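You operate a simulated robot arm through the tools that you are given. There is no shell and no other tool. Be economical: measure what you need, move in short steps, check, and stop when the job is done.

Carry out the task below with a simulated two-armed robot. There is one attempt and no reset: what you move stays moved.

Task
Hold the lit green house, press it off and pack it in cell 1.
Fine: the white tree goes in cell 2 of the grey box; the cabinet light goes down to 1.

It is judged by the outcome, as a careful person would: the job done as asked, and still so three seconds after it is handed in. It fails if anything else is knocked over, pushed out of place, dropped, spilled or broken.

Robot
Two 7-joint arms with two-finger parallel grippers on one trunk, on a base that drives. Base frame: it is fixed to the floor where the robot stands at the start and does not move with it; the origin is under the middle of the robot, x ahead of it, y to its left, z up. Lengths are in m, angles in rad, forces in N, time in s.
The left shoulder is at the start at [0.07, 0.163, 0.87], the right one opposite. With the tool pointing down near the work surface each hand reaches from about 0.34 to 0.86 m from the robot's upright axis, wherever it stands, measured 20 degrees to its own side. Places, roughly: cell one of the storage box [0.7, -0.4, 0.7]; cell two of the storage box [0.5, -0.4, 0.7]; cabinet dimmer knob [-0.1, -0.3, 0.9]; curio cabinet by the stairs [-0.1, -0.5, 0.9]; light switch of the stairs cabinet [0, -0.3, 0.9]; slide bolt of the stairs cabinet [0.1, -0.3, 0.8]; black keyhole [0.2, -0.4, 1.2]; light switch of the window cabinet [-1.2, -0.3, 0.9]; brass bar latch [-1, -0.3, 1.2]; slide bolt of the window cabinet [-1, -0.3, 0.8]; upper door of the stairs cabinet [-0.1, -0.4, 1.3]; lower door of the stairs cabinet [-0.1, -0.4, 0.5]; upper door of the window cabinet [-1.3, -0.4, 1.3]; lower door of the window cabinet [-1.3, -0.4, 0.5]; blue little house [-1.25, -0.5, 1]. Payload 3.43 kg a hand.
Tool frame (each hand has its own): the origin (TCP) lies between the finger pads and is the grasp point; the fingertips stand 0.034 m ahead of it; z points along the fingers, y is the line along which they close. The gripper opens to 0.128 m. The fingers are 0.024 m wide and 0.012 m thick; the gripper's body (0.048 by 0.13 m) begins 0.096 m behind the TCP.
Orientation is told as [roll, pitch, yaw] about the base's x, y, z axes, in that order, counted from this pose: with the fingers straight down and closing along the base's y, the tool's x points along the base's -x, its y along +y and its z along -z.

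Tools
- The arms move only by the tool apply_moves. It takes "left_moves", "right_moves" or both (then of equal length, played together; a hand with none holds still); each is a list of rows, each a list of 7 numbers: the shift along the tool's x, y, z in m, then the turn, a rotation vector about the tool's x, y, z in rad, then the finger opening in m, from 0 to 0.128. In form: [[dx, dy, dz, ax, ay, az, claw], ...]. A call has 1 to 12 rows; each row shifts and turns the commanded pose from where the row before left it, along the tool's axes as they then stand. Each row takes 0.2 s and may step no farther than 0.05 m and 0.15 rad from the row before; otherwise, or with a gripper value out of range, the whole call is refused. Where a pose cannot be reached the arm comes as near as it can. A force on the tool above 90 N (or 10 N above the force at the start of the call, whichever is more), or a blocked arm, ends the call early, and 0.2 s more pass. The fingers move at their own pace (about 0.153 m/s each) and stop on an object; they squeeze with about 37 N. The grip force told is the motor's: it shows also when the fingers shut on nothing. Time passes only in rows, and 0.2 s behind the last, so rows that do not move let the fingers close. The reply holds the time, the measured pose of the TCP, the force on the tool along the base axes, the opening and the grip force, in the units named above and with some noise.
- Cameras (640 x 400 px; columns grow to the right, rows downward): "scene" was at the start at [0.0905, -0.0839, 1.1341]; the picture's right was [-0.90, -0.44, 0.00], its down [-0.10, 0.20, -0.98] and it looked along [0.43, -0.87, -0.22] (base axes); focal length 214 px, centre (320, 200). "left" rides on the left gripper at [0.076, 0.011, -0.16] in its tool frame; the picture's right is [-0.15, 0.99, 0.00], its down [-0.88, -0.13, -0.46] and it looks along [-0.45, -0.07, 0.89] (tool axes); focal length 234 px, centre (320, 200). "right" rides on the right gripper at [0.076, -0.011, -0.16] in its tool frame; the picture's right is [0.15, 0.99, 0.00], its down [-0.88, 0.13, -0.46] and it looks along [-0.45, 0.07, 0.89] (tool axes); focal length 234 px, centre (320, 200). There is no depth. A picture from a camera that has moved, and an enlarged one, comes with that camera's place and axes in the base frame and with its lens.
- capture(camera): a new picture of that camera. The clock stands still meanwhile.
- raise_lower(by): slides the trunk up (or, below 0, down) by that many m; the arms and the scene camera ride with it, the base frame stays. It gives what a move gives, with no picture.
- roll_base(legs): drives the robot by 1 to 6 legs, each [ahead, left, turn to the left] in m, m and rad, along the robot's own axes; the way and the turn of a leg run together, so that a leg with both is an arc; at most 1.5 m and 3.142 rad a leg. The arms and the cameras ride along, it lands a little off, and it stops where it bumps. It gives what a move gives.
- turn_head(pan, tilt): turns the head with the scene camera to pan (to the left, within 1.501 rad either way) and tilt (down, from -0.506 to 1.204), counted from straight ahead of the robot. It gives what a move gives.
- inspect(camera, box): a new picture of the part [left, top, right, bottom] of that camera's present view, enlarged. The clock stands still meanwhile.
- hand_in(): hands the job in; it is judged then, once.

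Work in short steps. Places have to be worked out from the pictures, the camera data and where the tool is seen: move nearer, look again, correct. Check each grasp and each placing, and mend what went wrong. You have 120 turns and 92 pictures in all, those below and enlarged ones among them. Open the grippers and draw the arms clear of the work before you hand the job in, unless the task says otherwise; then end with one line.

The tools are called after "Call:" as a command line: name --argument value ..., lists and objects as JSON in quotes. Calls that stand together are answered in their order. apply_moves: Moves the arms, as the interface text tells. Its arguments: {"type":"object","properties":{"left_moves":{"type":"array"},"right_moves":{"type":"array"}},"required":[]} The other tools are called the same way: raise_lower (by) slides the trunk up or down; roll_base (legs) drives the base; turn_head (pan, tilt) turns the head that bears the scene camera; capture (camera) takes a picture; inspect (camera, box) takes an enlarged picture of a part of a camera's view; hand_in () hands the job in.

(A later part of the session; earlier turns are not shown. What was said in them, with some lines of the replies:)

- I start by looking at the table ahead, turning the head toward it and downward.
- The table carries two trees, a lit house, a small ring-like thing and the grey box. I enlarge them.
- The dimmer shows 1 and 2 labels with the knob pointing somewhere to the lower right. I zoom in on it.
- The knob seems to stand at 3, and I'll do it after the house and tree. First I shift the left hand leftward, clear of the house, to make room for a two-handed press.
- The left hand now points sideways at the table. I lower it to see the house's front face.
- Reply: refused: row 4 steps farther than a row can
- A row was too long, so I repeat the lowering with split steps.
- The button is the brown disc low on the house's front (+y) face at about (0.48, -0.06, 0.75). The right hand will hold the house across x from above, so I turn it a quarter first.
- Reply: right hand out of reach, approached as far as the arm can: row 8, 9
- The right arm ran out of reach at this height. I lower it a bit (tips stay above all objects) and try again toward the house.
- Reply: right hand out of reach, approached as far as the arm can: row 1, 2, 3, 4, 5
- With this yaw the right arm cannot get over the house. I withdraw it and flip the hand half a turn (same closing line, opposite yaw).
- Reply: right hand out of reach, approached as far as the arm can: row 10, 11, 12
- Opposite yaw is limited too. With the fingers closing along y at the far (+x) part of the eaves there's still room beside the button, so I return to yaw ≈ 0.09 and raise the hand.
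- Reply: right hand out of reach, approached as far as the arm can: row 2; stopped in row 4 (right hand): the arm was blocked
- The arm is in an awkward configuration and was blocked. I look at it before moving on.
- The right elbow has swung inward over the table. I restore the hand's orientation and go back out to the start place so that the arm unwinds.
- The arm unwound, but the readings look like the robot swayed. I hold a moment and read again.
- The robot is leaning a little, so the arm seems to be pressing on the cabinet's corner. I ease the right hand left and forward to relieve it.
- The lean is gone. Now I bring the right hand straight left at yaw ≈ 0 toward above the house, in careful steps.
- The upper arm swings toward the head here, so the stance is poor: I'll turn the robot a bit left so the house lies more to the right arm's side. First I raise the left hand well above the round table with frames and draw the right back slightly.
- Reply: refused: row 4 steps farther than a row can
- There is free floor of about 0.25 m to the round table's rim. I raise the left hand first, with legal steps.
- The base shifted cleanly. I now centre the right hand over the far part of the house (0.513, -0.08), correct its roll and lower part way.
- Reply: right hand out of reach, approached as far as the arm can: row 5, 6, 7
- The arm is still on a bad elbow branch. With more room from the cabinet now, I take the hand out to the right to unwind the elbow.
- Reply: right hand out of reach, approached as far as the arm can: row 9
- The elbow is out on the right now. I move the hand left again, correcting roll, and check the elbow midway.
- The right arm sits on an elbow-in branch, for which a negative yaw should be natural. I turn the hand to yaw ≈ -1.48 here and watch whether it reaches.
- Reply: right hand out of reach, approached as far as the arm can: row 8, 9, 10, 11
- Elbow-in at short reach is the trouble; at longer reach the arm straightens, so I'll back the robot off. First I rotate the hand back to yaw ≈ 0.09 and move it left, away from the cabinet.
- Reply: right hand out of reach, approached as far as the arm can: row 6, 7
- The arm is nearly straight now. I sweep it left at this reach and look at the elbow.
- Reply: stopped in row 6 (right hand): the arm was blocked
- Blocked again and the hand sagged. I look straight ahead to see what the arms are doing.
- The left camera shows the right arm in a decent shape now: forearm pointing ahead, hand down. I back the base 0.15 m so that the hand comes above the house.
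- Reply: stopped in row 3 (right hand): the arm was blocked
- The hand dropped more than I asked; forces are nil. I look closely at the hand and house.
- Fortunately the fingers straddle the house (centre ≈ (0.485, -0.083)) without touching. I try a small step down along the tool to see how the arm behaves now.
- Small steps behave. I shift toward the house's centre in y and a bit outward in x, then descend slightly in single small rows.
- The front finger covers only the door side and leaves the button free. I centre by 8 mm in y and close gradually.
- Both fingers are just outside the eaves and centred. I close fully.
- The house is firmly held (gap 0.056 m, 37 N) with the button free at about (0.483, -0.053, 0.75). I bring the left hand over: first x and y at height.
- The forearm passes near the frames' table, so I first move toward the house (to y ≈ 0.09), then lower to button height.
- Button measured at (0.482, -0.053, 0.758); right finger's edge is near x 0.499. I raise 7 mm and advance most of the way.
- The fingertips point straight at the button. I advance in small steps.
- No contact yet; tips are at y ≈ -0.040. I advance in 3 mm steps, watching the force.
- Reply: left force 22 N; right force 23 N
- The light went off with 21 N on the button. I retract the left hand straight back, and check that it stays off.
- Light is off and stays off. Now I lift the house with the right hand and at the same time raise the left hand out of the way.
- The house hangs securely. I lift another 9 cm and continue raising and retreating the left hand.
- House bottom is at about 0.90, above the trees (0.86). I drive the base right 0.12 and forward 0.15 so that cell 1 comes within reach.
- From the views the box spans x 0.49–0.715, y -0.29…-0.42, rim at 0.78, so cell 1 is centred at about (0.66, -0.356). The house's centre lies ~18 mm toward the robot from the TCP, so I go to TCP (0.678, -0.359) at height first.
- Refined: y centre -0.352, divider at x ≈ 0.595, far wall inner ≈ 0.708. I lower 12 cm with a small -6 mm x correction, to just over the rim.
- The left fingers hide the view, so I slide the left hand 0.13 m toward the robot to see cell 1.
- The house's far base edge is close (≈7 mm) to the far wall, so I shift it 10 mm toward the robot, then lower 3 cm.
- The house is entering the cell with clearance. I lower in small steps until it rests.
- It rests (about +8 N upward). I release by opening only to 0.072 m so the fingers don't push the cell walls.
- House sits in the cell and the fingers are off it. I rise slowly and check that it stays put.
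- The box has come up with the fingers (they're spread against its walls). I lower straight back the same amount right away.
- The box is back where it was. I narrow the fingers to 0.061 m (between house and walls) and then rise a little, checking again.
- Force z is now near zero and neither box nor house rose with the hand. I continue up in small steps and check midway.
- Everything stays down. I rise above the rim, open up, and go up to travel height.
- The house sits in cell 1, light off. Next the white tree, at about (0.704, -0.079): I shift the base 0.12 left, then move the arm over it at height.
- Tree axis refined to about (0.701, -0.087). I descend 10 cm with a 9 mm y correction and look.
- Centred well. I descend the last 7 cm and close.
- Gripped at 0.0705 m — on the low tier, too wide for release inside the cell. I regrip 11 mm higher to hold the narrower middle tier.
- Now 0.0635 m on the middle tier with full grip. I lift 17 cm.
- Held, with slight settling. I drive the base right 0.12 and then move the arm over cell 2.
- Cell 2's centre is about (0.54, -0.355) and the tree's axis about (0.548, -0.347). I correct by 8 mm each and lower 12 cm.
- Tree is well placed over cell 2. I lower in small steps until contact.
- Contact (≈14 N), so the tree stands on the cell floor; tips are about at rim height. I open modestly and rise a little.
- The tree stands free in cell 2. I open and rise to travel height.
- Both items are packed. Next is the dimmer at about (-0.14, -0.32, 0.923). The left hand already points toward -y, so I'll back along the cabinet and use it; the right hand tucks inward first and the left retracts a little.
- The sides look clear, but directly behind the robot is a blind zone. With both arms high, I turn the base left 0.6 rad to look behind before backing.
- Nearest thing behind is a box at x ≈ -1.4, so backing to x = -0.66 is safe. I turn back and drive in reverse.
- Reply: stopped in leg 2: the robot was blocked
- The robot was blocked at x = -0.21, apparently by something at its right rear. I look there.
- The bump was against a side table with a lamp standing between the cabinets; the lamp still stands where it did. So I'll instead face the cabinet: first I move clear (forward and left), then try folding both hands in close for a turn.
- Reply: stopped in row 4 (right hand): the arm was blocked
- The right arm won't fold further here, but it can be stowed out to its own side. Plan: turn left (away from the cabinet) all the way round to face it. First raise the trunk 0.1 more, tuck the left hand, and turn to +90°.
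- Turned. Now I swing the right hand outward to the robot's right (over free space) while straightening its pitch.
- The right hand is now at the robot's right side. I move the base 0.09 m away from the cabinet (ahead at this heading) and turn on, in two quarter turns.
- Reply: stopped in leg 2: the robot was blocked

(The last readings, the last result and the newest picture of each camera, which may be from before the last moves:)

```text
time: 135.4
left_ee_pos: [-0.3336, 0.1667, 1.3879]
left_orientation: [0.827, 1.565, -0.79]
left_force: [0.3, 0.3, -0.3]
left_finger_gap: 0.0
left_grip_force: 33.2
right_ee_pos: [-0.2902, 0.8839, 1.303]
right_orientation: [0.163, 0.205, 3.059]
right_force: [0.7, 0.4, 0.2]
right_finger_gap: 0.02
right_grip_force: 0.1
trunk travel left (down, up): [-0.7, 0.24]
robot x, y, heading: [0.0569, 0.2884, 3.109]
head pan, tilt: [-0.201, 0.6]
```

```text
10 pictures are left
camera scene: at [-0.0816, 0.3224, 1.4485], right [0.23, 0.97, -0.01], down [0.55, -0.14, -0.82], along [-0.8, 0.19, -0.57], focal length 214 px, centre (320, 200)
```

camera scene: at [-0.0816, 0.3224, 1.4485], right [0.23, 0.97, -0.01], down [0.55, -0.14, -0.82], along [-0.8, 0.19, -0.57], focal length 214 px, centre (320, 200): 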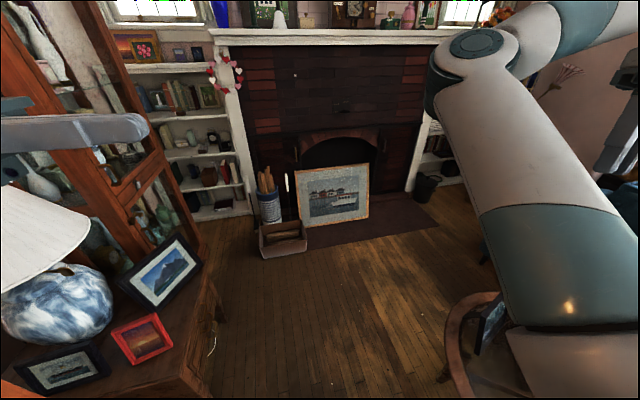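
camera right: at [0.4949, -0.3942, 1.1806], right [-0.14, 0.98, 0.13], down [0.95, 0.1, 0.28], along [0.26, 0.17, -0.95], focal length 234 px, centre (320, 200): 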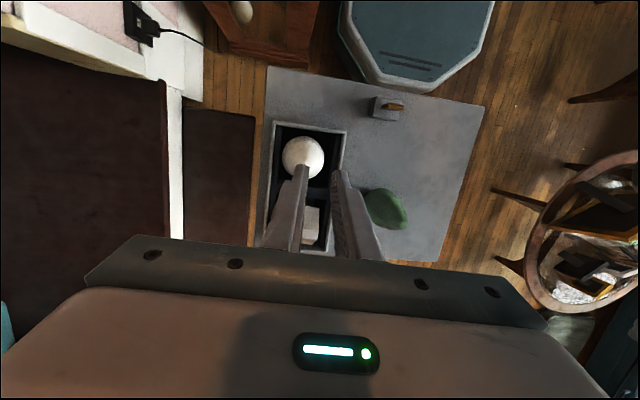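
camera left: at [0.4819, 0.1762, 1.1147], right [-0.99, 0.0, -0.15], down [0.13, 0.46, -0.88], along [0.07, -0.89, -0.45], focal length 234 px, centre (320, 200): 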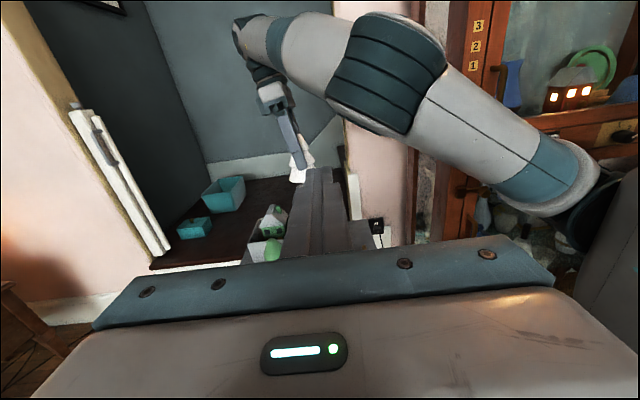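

The left elbow touched toward the cabinet because the hand was tucked. I turn back a bit, then extend the left hand ahead (free space here) and yaw it to point forward, which also brings the elbow in.

Call:
roll_base --legs '[[0, 0, -0.2]]'

Call:
apply_moves --left_moves '[[0, -0.04, 0, 0, 0, 0, 0], [0, -0.04, 0, 0, 0, 0, 0], [0, -0.04, 0, 0, 0, 0, 0], [0, -0.04, 0, 0, 0, 0, 0], [0, -0.04, 0, 0, 0, 0, 0]]'

Call:
apply_moves --left_moves '[[0, 0, 0, 0.1428, 0, 0, 0], [0, 0, 0, 0.1428, 0, 0, 0], [0, 0, 0, 0.1428, 0, 0, 0], [0, 0, 0, 0.1428, 0, 0, 0], [0, 0, 0, 0.1428, 0, 0, 0], [0, 0, 0, 0.1428, 0, 0, 0], [0, 0, 0, 0.1428, 0, 0, 0], [0, 0, 0, 0.1428, 0, 0, 0], [0, 0, 0, 0.1428, 0, 0, 0], [0, 0, 0, 0.1428, 0, 0, 0], [0, 0, 0, 0.1428, 0, 0, 0]]'

```text
time: 136.6
left_ee_pos: [-0.3502, 0.2355, 1.3883]
left_orientation: [2.577, 1.566, 0.761]
left_force: [-0.3, -0.6, 0.4]
left_finger_gap: 0.0
left_grip_force: 33.4
right_ee_pos: [-0.1649, 0.9293, 1.3111]
right_orientation: [0.151, 0.204, 2.857]
right_force: [0.0, 0.5, 0.7]
right_finger_gap: 0.0199
right_grip_force: 0.0
trunk travel left (down, up): [-0.7, 0.24]
robot x, y, heading: [0.0591, 0.2877, 2.914]
head pan, tilt: [-0.201, 0.6]
```

```text
time: 137.8
left_ee_pos: [-0.5438, 0.2866, 1.3866]
left_orientation: [2.361, 1.565, 0.546]
left_force: [0.2, 0.3, -0.4]
left_finger_gap: 0.0
left_grip_force: 33.3
right_ee_pos: [-0.1658, 0.9311, 1.3097]
right_orientation: [0.155, 0.205, 2.859]
right_force: [-0.1, 0.3, -0.4]
right_finger_gap: 0.02
right_grip_force: 0.1
trunk travel left (down, up): [-0.7, 0.24]
robot x, y, heading: [0.0603, 0.2852, 2.91]
head pan, tilt: [-0.201, 0.6]
```

```text
time: 140.2
left_ee_pos: [-0.5422, 0.2819, 1.3877]
left_orientation: [2.509, 1.564, 1.591]
left_force: [0.1, -0.6, -0.6]
left_finger_gap: 0.0
left_grip_force: 32.7
left hand out of reach, approached as far as the arm can: row 7, 8, 9, 10, 11
right_ee_pos: [-0.1653, 0.9289, 1.3098]
right_orientation: [0.151, 0.202, 2.859]
right_force: [-0.4, 0.3, -0.3]
right_finger_gap: 0.0199
right_grip_force: 0.1
trunk travel left (down, up): [-0.7, 0.24]
robot x, y, heading: [0.0586, 0.2839, 2.908]
head pan, tilt: [-0.201, 0.6]
```

The left wrist cannot point fully ahead, so I'll use the right arm instead: with the base at y ≈ 0.31 I can pass in front of the lamp's side table (its front edge is at y ≈ 0.01). First I turn back to heading 0 the way I came.

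Call:
roll_base --legs '[[0, 0, -1.45], [0, 0, -1.458]]'

Call:
apply_moves --right_moves '[[-0.035, 0.02, 0, 0, 0, 0, 0.02], [-0.035, 0.02, 0, 0, 0, 0, 0.02], [-0.035, 0.02, 0, 0, 0, 0, 0.02], [-0.035, 0.03, 0, 0, 0, 0, 0.02], [-0.035, 0.03, 0, 0, 0, 0, 0.02], [-0.035, 0.035, 0, 0, 0, 0, 0.02], [-0.035, 0.035, 0, 0, 0, 0, 0.02], [-0.02, 0.035, 0, 0, 0, 0, 0.02], [0, 0.035, 0, 0, 0, 0, 0.02], [0, 0.035, 0, 0, 0, 0, 0.02]]'

```text
time: 147.8
left_ee_pos: [0.6469, 0.4111, 1.3874]
left_orientation: [2.365, 1.564, -1.488]
left_force: [0.0, -0.3, -0.1]
left_finger_gap: 0.0
left_grip_force: 33.3
right_ee_pos: [0.4074, -0.2985, 1.3111]
right_orientation: [0.152, 0.205, -0.079]
right_force: [1.1, -0.1, -0.1]
right_finger_gap: 0.0198
right_grip_force: 0.1
trunk travel left (down, up): [-0.7, 0.24]
robot x, y, heading: [0.0602, 0.2863, -0.028]
head pan, tilt: [-0.201, 0.6]
```

```text
time: 149.9
left_ee_pos: [0.6474, 0.4128, 1.3878]
left_orientation: [2.374, 1.561, -1.481]
left_force: [-0.2, 0.3, 0.5]
left_finger_gap: 0.0
left_grip_force: 33.5
right_ee_pos: [0.7003, -0.0278, 1.3017]
right_orientation: [0.151, 0.201, -0.081]
right_force: [0.7, 0.4, -0.7]
right_finger_gap: 0.0198
right_grip_force: 0.1
trunk travel left (down, up): [-0.7, 0.24]
robot x, y, heading: [0.0574, 0.2878, -0.032]
head pan, tilt: [-0.201, 0.6]
```

Good, back at heading 0 with the right hand ahead. I test the reorientation here in free space: rolling the hand to point to the right.

Call:
apply_moves --right_moves '[[0, 0, 0, 0.142, 0, 0, 0.02], [0, 0, 0, 0.142, 0, 0, 0.02], [0, 0, 0, 0.142, 0, 0, 0.02], [0, 0, 0, 0.142, 0, 0, 0.02], [0, 0, 0, 0.142, 0, 0, 0.02], [0, 0, 0, 0.142, 0, 0, 0.02], [0, 0, 0, 0.142, 0, 0, 0.02], [0, 0, 0, 0.142, 0, 0, 0.02], [0, 0, 0, 0.142, 0, 0, 0.02], [0, 0, 0, 0.142, 0, 0, 0.02], [0, 0, 0, 0.142, 0, 0, 0.02], [0, 0, 0, 0.1, 0, 0, 0.02]]'

```text
time: 151.2
left_ee_pos: [0.647, 0.4119, 1.3877]
left_orientation: [2.394, 1.564, -1.458]
left_force: [0.0, 0.4, 0.2]
left_finger_gap: 0.0
left_grip_force: 32.8
right_ee_pos: [0.701, -0.0465, 1.21]
right_orientation: [-0.554, 0.357, -0.114]
right_force: [-0.8, -0.1, -0.6]
right_finger_gap: 0.0201
right_grip_force: 0.0
right hand out of reach, approached as far as the arm can: row 6
trunk travel left (down, up): [-0.7, 0.24]
robot x, y, heading: [0.0631, 0.2857, -0.032]
head pan, tilt: [-0.201, 0.6]
stopped in row 6 (right hand): the arm was blocked; the commanded pose is now the measured one
```

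It got stuck because the wrist was being pushed inward. I shift the hand outward first, and then roll it about the wrist instead (the fingertips swing outward).

Call:
apply_moves --right_moves '[[0, -0.03, 0.0, 0, 0, 0, 0.02], [0, -0.03, 0.0, 0, 0, 0, 0.02], [0, -0.03, 0.0, 0, 0, 0, 0.02], [0, -0.0284, 0, 0.142, 0, 0, 0.02], [0, -0.0284, 0, 0.142, 0, 0, 0.02], [0, -0.0284, 0, 0.142, 0, 0, 0.02], [0, -0.0284, 0, 0.142, 0, 0, 0.02], [0, -0.0284, 0, 0.142, 0, 0, 0.02], [0, -0.0284, 0, 0.142, 0, 0, 0.02], [0, -0.0284, 0, 0.142, 0, 0, 0.02]]'

```text
time: 153.4
left_ee_pos: [0.6484, 0.4107, 1.3862]
left_orientation: [2.262, 1.563, -1.592]
left_force: [0.5, 0.2, 0.1]
left_finger_gap: 0.0003
left_grip_force: 33.3
right_ee_pos: [0.7545, -0.2372, 1.4028]
right_orientation: [-1.55, 0.358, -0.11]
right_force: [0.2, 0.2, -0.3]
right_finger_gap: 0.02
right_grip_force: 0.1
trunk travel left (down, up): [-0.7, 0.24]
robot x, y, heading: [0.0561, 0.2868, -0.028]
head pan, tilt: [-0.201, 0.6]
```

The right hand now points toward the cabinet side (−y). With the trunk still high I shift left slightly, straighten the heading and back up 0.42 m first.

Call:
roll_base --legs '[[0, 0.02, 0.03], [-0.42, 0, 0]]'

```text
time: 156.3
left_ee_pos: [0.2269, 0.4484, 1.3867]
left_orientation: [2.204, 1.563, -1.621]
left_force: [0.6, -0.7, -1.1]
left_finger_gap: 0.0
left_grip_force: 32.8
right_ee_pos: [0.3539, -0.1952, 1.4017]
right_orientation: [-1.548, 0.359, -0.082]
right_force: [0.1, 0.2, 0.6]
right_finger_gap: 0.0202
right_grip_force: 0.1
trunk travel left (down, up): [-0.7, 0.24]
robot x, y, heading: [-0.354, 0.3068, 0.001]
head pan, tilt: [-0.201, 0.6]
```

No bump. I back another 0.43 m.

Call:
roll_base --legs '[[-0.43, 0.005, 0]]'

Call:
capture --camera "right"

```text
time: 159.0
left_ee_pos: [-0.1986, 0.4534, 1.3873]
left_orientation: [2.18, 1.563, -1.643]
left_force: [0.3, 0.3, -0.2]
left_finger_gap: 0.0
left_grip_force: 33.5
right_ee_pos: [-0.0743, -0.1912, 1.4013]
right_orientation: [-1.548, 0.361, -0.082]
right_force: [0.1, -0.1, 0.1]
right_finger_gap: 0.0202
right_grip_force: 0.1
trunk travel left (down, up): [-0.7, 0.24]
robot x, y, heading: [-0.7884, 0.3118, -0.002]
head pan, tilt: [-0.201, 0.6]
```

```text
9 pictures are left
camera right: at [-0.1284, -0.0277, 1.4411], right [-0.48, 0.06, -0.87], down [0.82, 0.39, -0.42], along [0.32, -0.92, -0.24], focal length 234 px, centre (320, 200)
```

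right: 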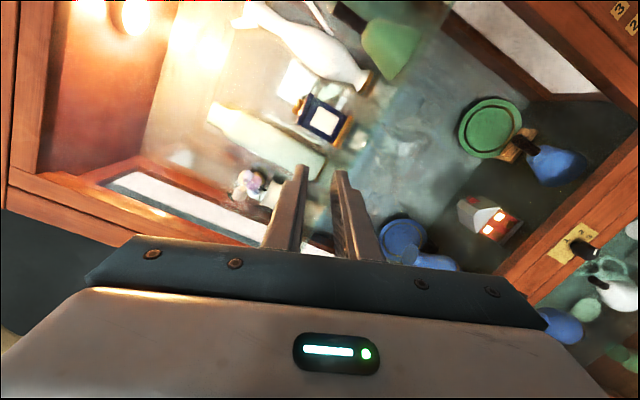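

The dimmer is in view at about (-0.15, -0.34, 0.92). I raise the left hand for clearance, lower the right one 0.15 m by the arm, then bring the trunk down 0.33.

Call:
apply_moves --left_moves '[[0.04, 0, 0, 0, 0, 0, 0], [0.04, 0, 0, 0, 0, 0, 0], [0.04, 0, 0, 0, 0, 0, 0], [0.04, 0, 0, 0, 0, 0, 0], [0.04, 0, 0, 0, 0, 0, 0]]' --right_moves '[[-0.0106, 0.028, 0.0006, 0, 0, 0, 0.03], [-0.0106, 0.028, 0.0006, 0, 0, 0, 0.04], [-0.0106, 0.028, 0.0006, 0, 0, 0, 0.05], [-0.0106, 0.028, 0.0006, 0, 0, 0, 0.06], [-0.0106, 0.028, 0.0006, 0, 0, 0, 0.06]]'

Call:
raise_lower --by -0.33

Call:
capture --camera "right"

```text
time: 160.2
left_ee_pos: [-0.1721, 0.4532, 1.5812]
left_orientation: [2.492, 1.564, -1.339]
left_force: [-0.5, -0.1, 0.2]
left_finger_gap: 0.0001
left_grip_force: 33.1
left hand out of reach, approached as far as the arm can: row 2, 3, 4, 5
right_ee_pos: [-0.0748, -0.1913, 1.2511]
right_orientation: [-1.548, 0.359, -0.083]
right_force: [0.5, 0.6, 0.4]
right_finger_gap: 0.0598
right_grip_force: 0.0
trunk travel left (down, up): [-0.7, 0.24]
robot x, y, heading: [-0.788, 0.3099, -0.003]
head pan, tilt: [-0.201, 0.6]
```

```text
time: 163.4
left_ee_pos: [-0.1728, 0.4525, 1.2513]
left_orientation: [2.455, 1.564, -1.377]
left_force: [0.3, 0.5, 0.0]
left_finger_gap: 0.0
left_grip_force: 33.2
right_ee_pos: [-0.0751, -0.1902, 0.9236]
right_orientation: [-1.549, 0.359, -0.08]
right_force: [0.0, -0.1, 0.0]
right_finger_gap: 0.06
right_grip_force: 0.0
trunk travel left (down, up): [-0.37, 0.57]
robot x, y, heading: [-0.7842, 0.3107, 0.001]
head pan, tilt: [-0.201, 0.6]
```

```text
8 pictures are left
camera right: at [-0.1289, -0.0273, 0.9618], right [-0.48, 0.06, -0.87], down [0.82, 0.39, -0.42], along [0.32, -0.92, -0.24], focal length 234 px, centre (320, 200)
```

right: 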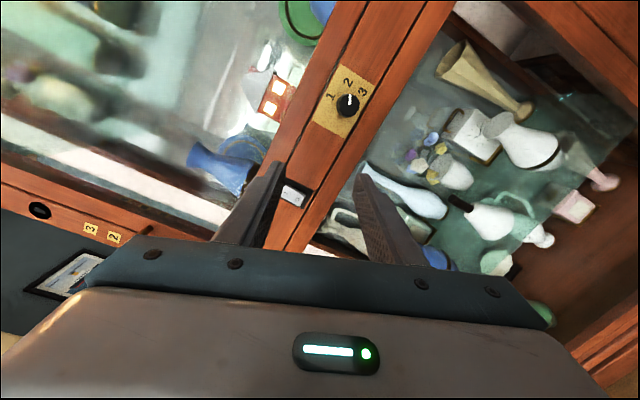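

Now a near-frontal view of the dimmer with labels 1, 2, 3. I enlarge it to read the pointer.

Call:
inspect --camera "right" --box '[300, 60, 390, 145]'

```text
4.71 times, centred on (345, 102) of right
camera zoom: at [-0.1289, -0.0273, 0.9618], right [-0.48, 0.06, -0.87], down [0.82, 0.39, -0.42], along [0.32, -0.92, -0.24], focal length 1102 px, centre (202, 659)
```

zoom: 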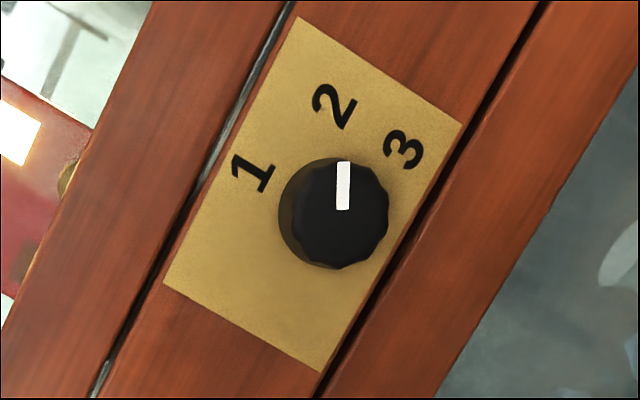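

The pointer stands at 2 and 1 is straight up, about 62° counter-clockwise. Knob axis is at (x -0.15, z 0.9125), front at y ≈ -0.32. I align the hand with it (small yaw fix) at a stand-off.

Call:
apply_moves --right_moves '[[0, 0, 0.02, 0.031, -0.082, -0.002, 0.06], [0.0165, 0.0092, 0.01, 0, 0, 0, 0.06], [0.0165, 0.0092, 0.01, 0, 0, 0, 0.06], [0.0165, 0.0092, 0, 0, 0, 0, 0.06], [0.0165, 0.0092, 0, 0, 0, 0, 0.06]]'

Call:
apply_moves --right_moves '[[0, 0, 0, 0, 0, -0.14, 0.06], [0, 0, 0, 0, 0, -0.14, 0.06], [0, 0, 0, 0, 0, -0.14, 0.06], [0, 0, 0, 0, 0, -0.14, 0.06]]'

```text
time: 164.6
left_ee_pos: [-0.1728, 0.4531, 1.251]
left_orientation: [2.459, 1.563, -1.373]
left_force: [0.8, 1.0, -0.4]
left_finger_gap: 0.0001
left_grip_force: 32.9
right_ee_pos: [-0.1519, -0.2293, 0.9109]
right_orientation: [-1.546, 0.36, 0.006]
right_force: [0.3, 0.3, -0.3]
right_finger_gap: 0.0599
right_grip_force: 0.0
trunk travel left (down, up): [-0.37, 0.57]
robot x, y, heading: [-0.7863, 0.3106, -0.0]
head pan, tilt: [-0.201, 0.6]
```

```text
time: 165.6
left_ee_pos: [-0.1719, 0.4531, 1.2515]
left_orientation: [2.437, 1.564, -1.394]
left_force: [-1.2, 0.0, -0.1]
left_finger_gap: 0.0
left_grip_force: 32.6
right_ee_pos: [-0.1521, -0.2302, 0.9091]
right_orientation: [-1.537, 0.92, 0.026]
right_force: [0.0, 0.0, 0.7]
right_finger_gap: 0.0601
right_grip_force: 0.0
trunk travel left (down, up): [-0.37, 0.57]
robot x, y, heading: [-0.7807, 0.3122, 0.003]
head pan, tilt: [-0.201, 0.6]
```

That direction is free. Now I pre-rotate the other way by 1.12 rad, so the turn will run through the known-good range.

Call:
apply_moves --right_moves '[[0, 0, 0, 0, 0, 0.14, 0.06], [0, 0, 0, 0, 0, 0.14, 0.06], [0, 0, 0, 0, 0, 0.14, 0.06], [0, 0, 0, 0, 0, 0.14, 0.06], [0, 0, 0, 0, 0, 0.14, 0.06], [0, 0, 0, 0, 0, 0.14, 0.06], [0, 0, 0, 0, 0, 0.14, 0.06], [0, 0, 0, 0, 0, 0.14, 0.06]]'

Call:
capture --camera "right"

```text
time: 167.4
left_ee_pos: [-0.1713, 0.4526, 1.2512]
left_orientation: [2.435, 1.563, -1.393]
left_force: [-0.1, 0.2, -0.2]
left_finger_gap: 0.0
left_grip_force: 33.4
right_ee_pos: [-0.1512, -0.2295, 0.9091]
right_orientation: [-1.549, -0.204, -0.007]
right_force: [-0.3, 0.2, -1.0]
right_finger_gap: 0.0601
right_grip_force: 0.1
trunk travel left (down, up): [-0.37, 0.57]
robot x, y, heading: [-0.7812, 0.3137, 0.001]
head pan, tilt: [-0.201, 0.6]
```

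```text
6 pictures are left
camera right: at [-0.2289, -0.0711, 0.9082], right [0.05, 0.02, -1.0], down [0.89, 0.45, 0.06], along [0.45, -0.89, 0.01], focal length 234 px, centre (320, 200)
```

right: 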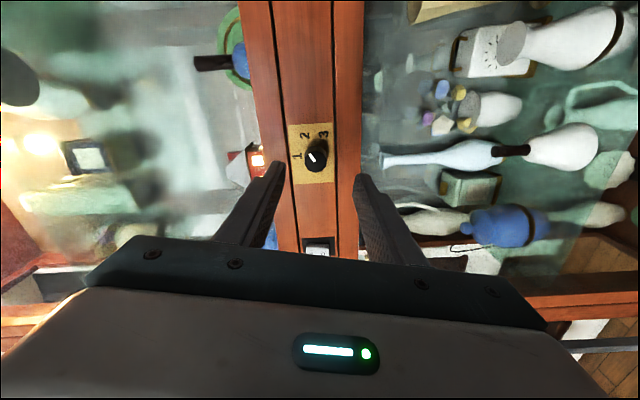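

Knob at x ≈ -0.154, z ≈ 0.911, nicely between the fingers. I correct 3 mm and advance most of the way.

Call:
apply_moves --right_moves '[[0.0023, -0.0035, 0.02, 0, 0, 0, 0.06], [0, 0, 0.02, 0, 0, 0, 0.06], [0, 0, 0.015, 0, 0, 0, 0.06], [0, 0, 0.008, 0, 0, 0, 0.06]]'

Call:
capture --camera "right"

```text
time: 168.4
left_ee_pos: [-0.1714, 0.4531, 1.2505]
left_orientation: [2.435, 1.56, -1.394]
left_force: [0.3, 0.0, -0.3]
left_finger_gap: 0.0
left_grip_force: 33.3
right_ee_pos: [-0.1552, -0.2933, 0.9111]
right_orientation: [-1.549, -0.202, -0.007]
right_force: [0.3, 0.1, -0.3]
right_finger_gap: 0.0601
right_grip_force: 0.0
trunk travel left (down, up): [-0.37, 0.57]
robot x, y, heading: [-0.787, 0.3137, -0.005]
head pan, tilt: [-0.201, 0.6]
```

```text
5 pictures are left
camera right: at [-0.2322, -0.1345, 0.9099], right [0.05, 0.02, -1.0], down [0.89, 0.45, 0.06], along [0.45, -0.89, 0.01], focal length 234 px, centre (320, 200)
```

right: 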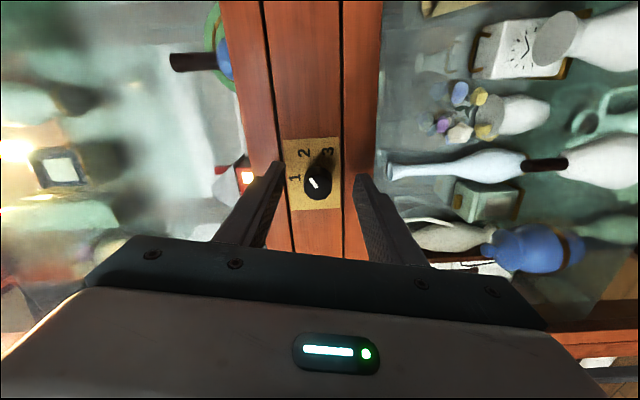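

Alignment is good. I advance 10 mm in small steps, then close on the knob.

Call:
apply_moves --right_moves '[[0, -0.001, 0.005, 0, 0, 0, 0.06], [0, 0, 0.004, 0, 0, 0, 0.06], [0, 0, 0, 0, 0, 0, 0.045], [0, 0, 0, 0, 0, 0, 0.035], [0, 0, 0, 0, 0, 0, 0.025], [0, 0, 0, 0, 0, 0, 0.015], [0, 0, 0, 0, 0, 0, 0.01]]'

```text
time: 170.0
left_ee_pos: [-0.1723, 0.4522, 1.2511]
left_orientation: [2.439, 1.563, -1.394]
left_force: [0.7, -0.4, 0.4]
left_finger_gap: 0.0
left_grip_force: 32.7
right_ee_pos: [-0.1561, -0.3026, 0.9125]
right_orientation: [-1.55, -0.201, -0.006]
right_force: [1.6, -1.3, 2.1]
right_finger_gap: 0.0264
right_grip_force: 45.2
trunk travel left (down, up): [-0.37, 0.57]
robot x, y, heading: [-0.785, 0.3103, 0.002]
head pan, tilt: [-0.201, 0.6]
```

Gripped on the knob (0.026 m). I turn counter-clockwise by 1.08 rad.

Call:
apply_moves --right_moves '[[0, 0, 0, 0, 0, -0.135, 0.01], [0, 0, 0, 0, 0, -0.135, 0.01], [0, 0, 0, 0, 0, -0.135, 0.01], [0, 0, 0, 0, 0, -0.135, 0.01], [0, 0, 0, 0, 0, -0.135, 0.01], [0, 0, 0, 0, 0, -0.135, 0.01], [0, 0, 0, 0, 0, -0.135, 0.01], [0, 0, 0, 0, 0, -0.135, 0.01], [0, 0, 0, 0, 0, 0, 0.01]]'

Call:
inspect --camera "right" --box '[255, 110, 385, 230]'

```text
time: 172.0
left_ee_pos: [-0.1716, 0.4539, 1.251]
left_orientation: [2.468, 1.562, -1.361]
left_force: [0.6, 0.1, 0.0]
left_finger_gap: 0.0
left_grip_force: 32.6
right_ee_pos: [-0.1515, -0.3015, 0.919]
right_orientation: [-1.56, 0.875, 0.016]
right_force: [34.3, -33.5, 46.3]
right_finger_gap: 0.0261
right_grip_force: 45.1
trunk travel left (down, up): [-0.37, 0.57]
robot x, y, heading: [-0.7859, 0.3134, -0.003]
head pan, tilt: [-0.201, 0.6]
```

```text
3.33 times, centred on (320, 170) of right
camera zoom: at [-0.1946, -0.1427, 0.9844], right [-0.85, 0.0, -0.52], down [0.46, 0.46, -0.76], along [0.24, -0.89, -0.4], focal length 781 px, centre (320, 300)
```

zoom: 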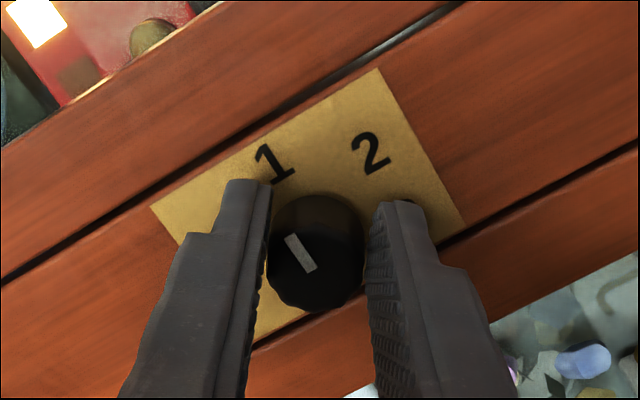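

The pointer now aims straight up at 1. The hand is under side load, so I open the fingers and let it relax, then back off.

Call:
apply_moves --right_moves '[[0, 0, 0, 0, 0, 0, 0.03], [0, 0, 0, 0, 0, 0, 0.045], [0, 0, 0, 0, 0, 0, 0.06], [0, 0, 0, 0, 0, 0, 0.06], [0, 0, -0.02, 0, 0, 0, 0.06], [0, 0, -0.03, 0, 0, 0, 0.06], [0, 0, -0.03, 0, 0, 0, 0.06]]'

Call:
inspect --camera "right" --box '[240, 80, 400, 220]'

```text
time: 173.6
left_ee_pos: [-0.1734, 0.4527, 1.2514]
left_orientation: [2.433, 1.563, -1.395]
left_force: [-0.9, 0.1, -0.9]
left_finger_gap: 0.0
left_grip_force: 32.8
right_ee_pos: [-0.1554, -0.2225, 0.914]
right_orientation: [-1.538, 0.88, 0.022]
right_force: [-0.9, 0.5, -0.6]
right_finger_gap: 0.0599
right_grip_force: 0.1
trunk travel left (down, up): [-0.37, 0.57]
robot x, y, heading: [-0.7846, 0.3105, 0.001]
head pan, tilt: [-0.201, 0.6]
```

```text
2.86 times, centred on (320, 150) of right
camera zoom: at [-0.1953, -0.0646, 0.982], right [-0.86, 0.01, -0.52], down [0.46, 0.47, -0.75], along [0.23, -0.88, -0.41], focal length 669 px, centre (320, 343)
```

zoom: 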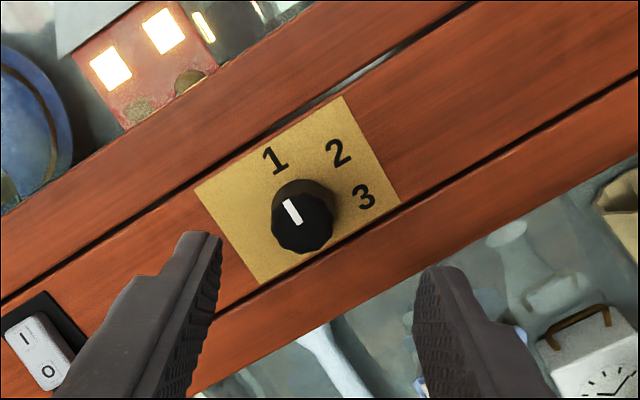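

The pointer rests at 1. I draw the right hand further back and open both grippers.

Call:
apply_moves --left_moves '[[0, 0, 0, 0, 0, 0, 0.05], [0, 0, 0, 0, 0, 0, 0.1], [0, 0, 0, 0, 0, 0, 0.1]]' --right_moves '[[0, 0, -0.02, 0, 0, 0, 0.08], [0, 0, -0.02, 0, 0, 0, 0.08], [0, 0, -0.01, 0, 0, 0, 0.1]]'

Call:
inspect --camera "right" --box '[240, 70, 400, 200]'

Call:
turn_head --pan -0.35 --tilt 0.3

Call:
capture --camera "scene"

```text
time: 174.4
left_ee_pos: [-0.1723, 0.4526, 1.2507]
left_orientation: [2.434, 1.562, -1.4]
left_force: [-0.7, 0.1, 1.1]
left_finger_gap: 0.1001
left_grip_force: 0.1
right_ee_pos: [-0.155, -0.1729, 0.915]
right_orientation: [-1.536, 0.877, 0.024]
right_force: [0.3, -0.4, 0.9]
right_finger_gap: 0.0999
right_grip_force: 0.1
trunk travel left (down, up): [-0.37, 0.57]
robot x, y, heading: [-0.7859, 0.3071, -0.004]
head pan, tilt: [-0.201, 0.6]
```

```text
3.08 times, centred on (320, 135) of right
camera zoom: at [-0.1953, -0.015, 0.983], right [-0.86, 0.01, -0.52], down [0.46, 0.47, -0.75], along [0.23, -0.88, -0.41], focal length 720 px, centre (320, 400)
```

zoom: 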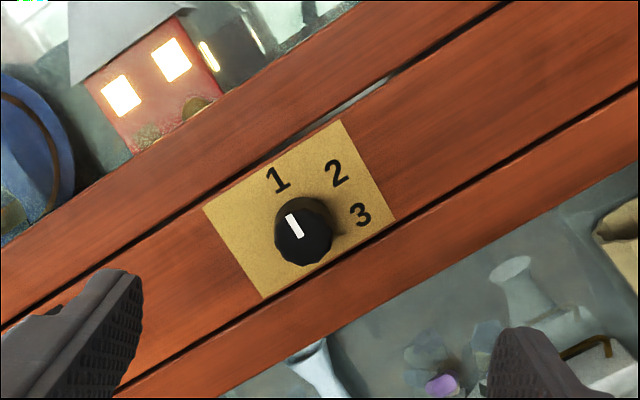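

```text
time: 175.2
left_ee_pos: [-0.1712, 0.4528, 1.2504]
left_orientation: [2.435, 1.562, -1.396]
left_force: [0.2, -0.7, -0.6]
left_finger_gap: 0.1002
left_grip_force: 0.0
right_ee_pos: [-0.1544, -0.1733, 0.9148]
right_orientation: [-1.538, 0.882, 0.021]
right_force: [-0.8, -0.3, 0.3]
right_finger_gap: 0.0999
right_grip_force: 0.1
trunk travel left (down, up): [-0.37, 0.57]
robot x, y, heading: [-0.7826, 0.3123, -0.002]
head pan, tilt: [-0.351, 0.3]
```

```text
1 pictures are left
camera scene: at [-0.6481, 0.2793, 1.1467], right [-0.34, -0.94, 0.0], down [-0.28, 0.1, -0.95], along [0.9, -0.33, -0.3], focal length 214 px, centre (320, 200)
```

scene: 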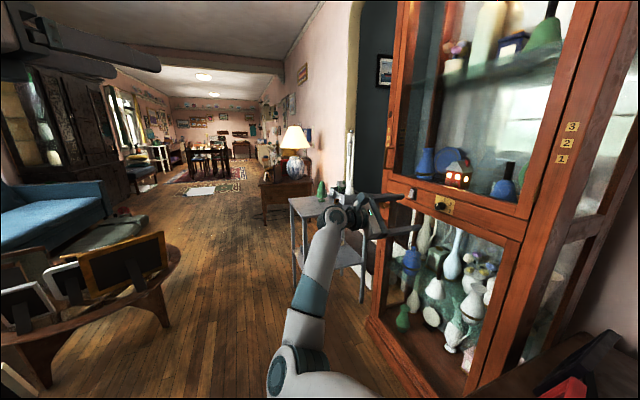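

The dimmer points to 1, both grippers are open and clear of the work, and the frames' table and the trees' table look undisturbed. I hand the job in.

Call:
hand_in

```text
The job is handed in.
```

I held the green house, pressed it off and packed it in cell 1, put the white tree in cell 2, and turned the cabinet light down to 1. Two slips on the way: the grey box was briefly lifted about 4 cm with the house in it and set back in place, and the base bumped the lamp's side table once, with nothing seen to fall.
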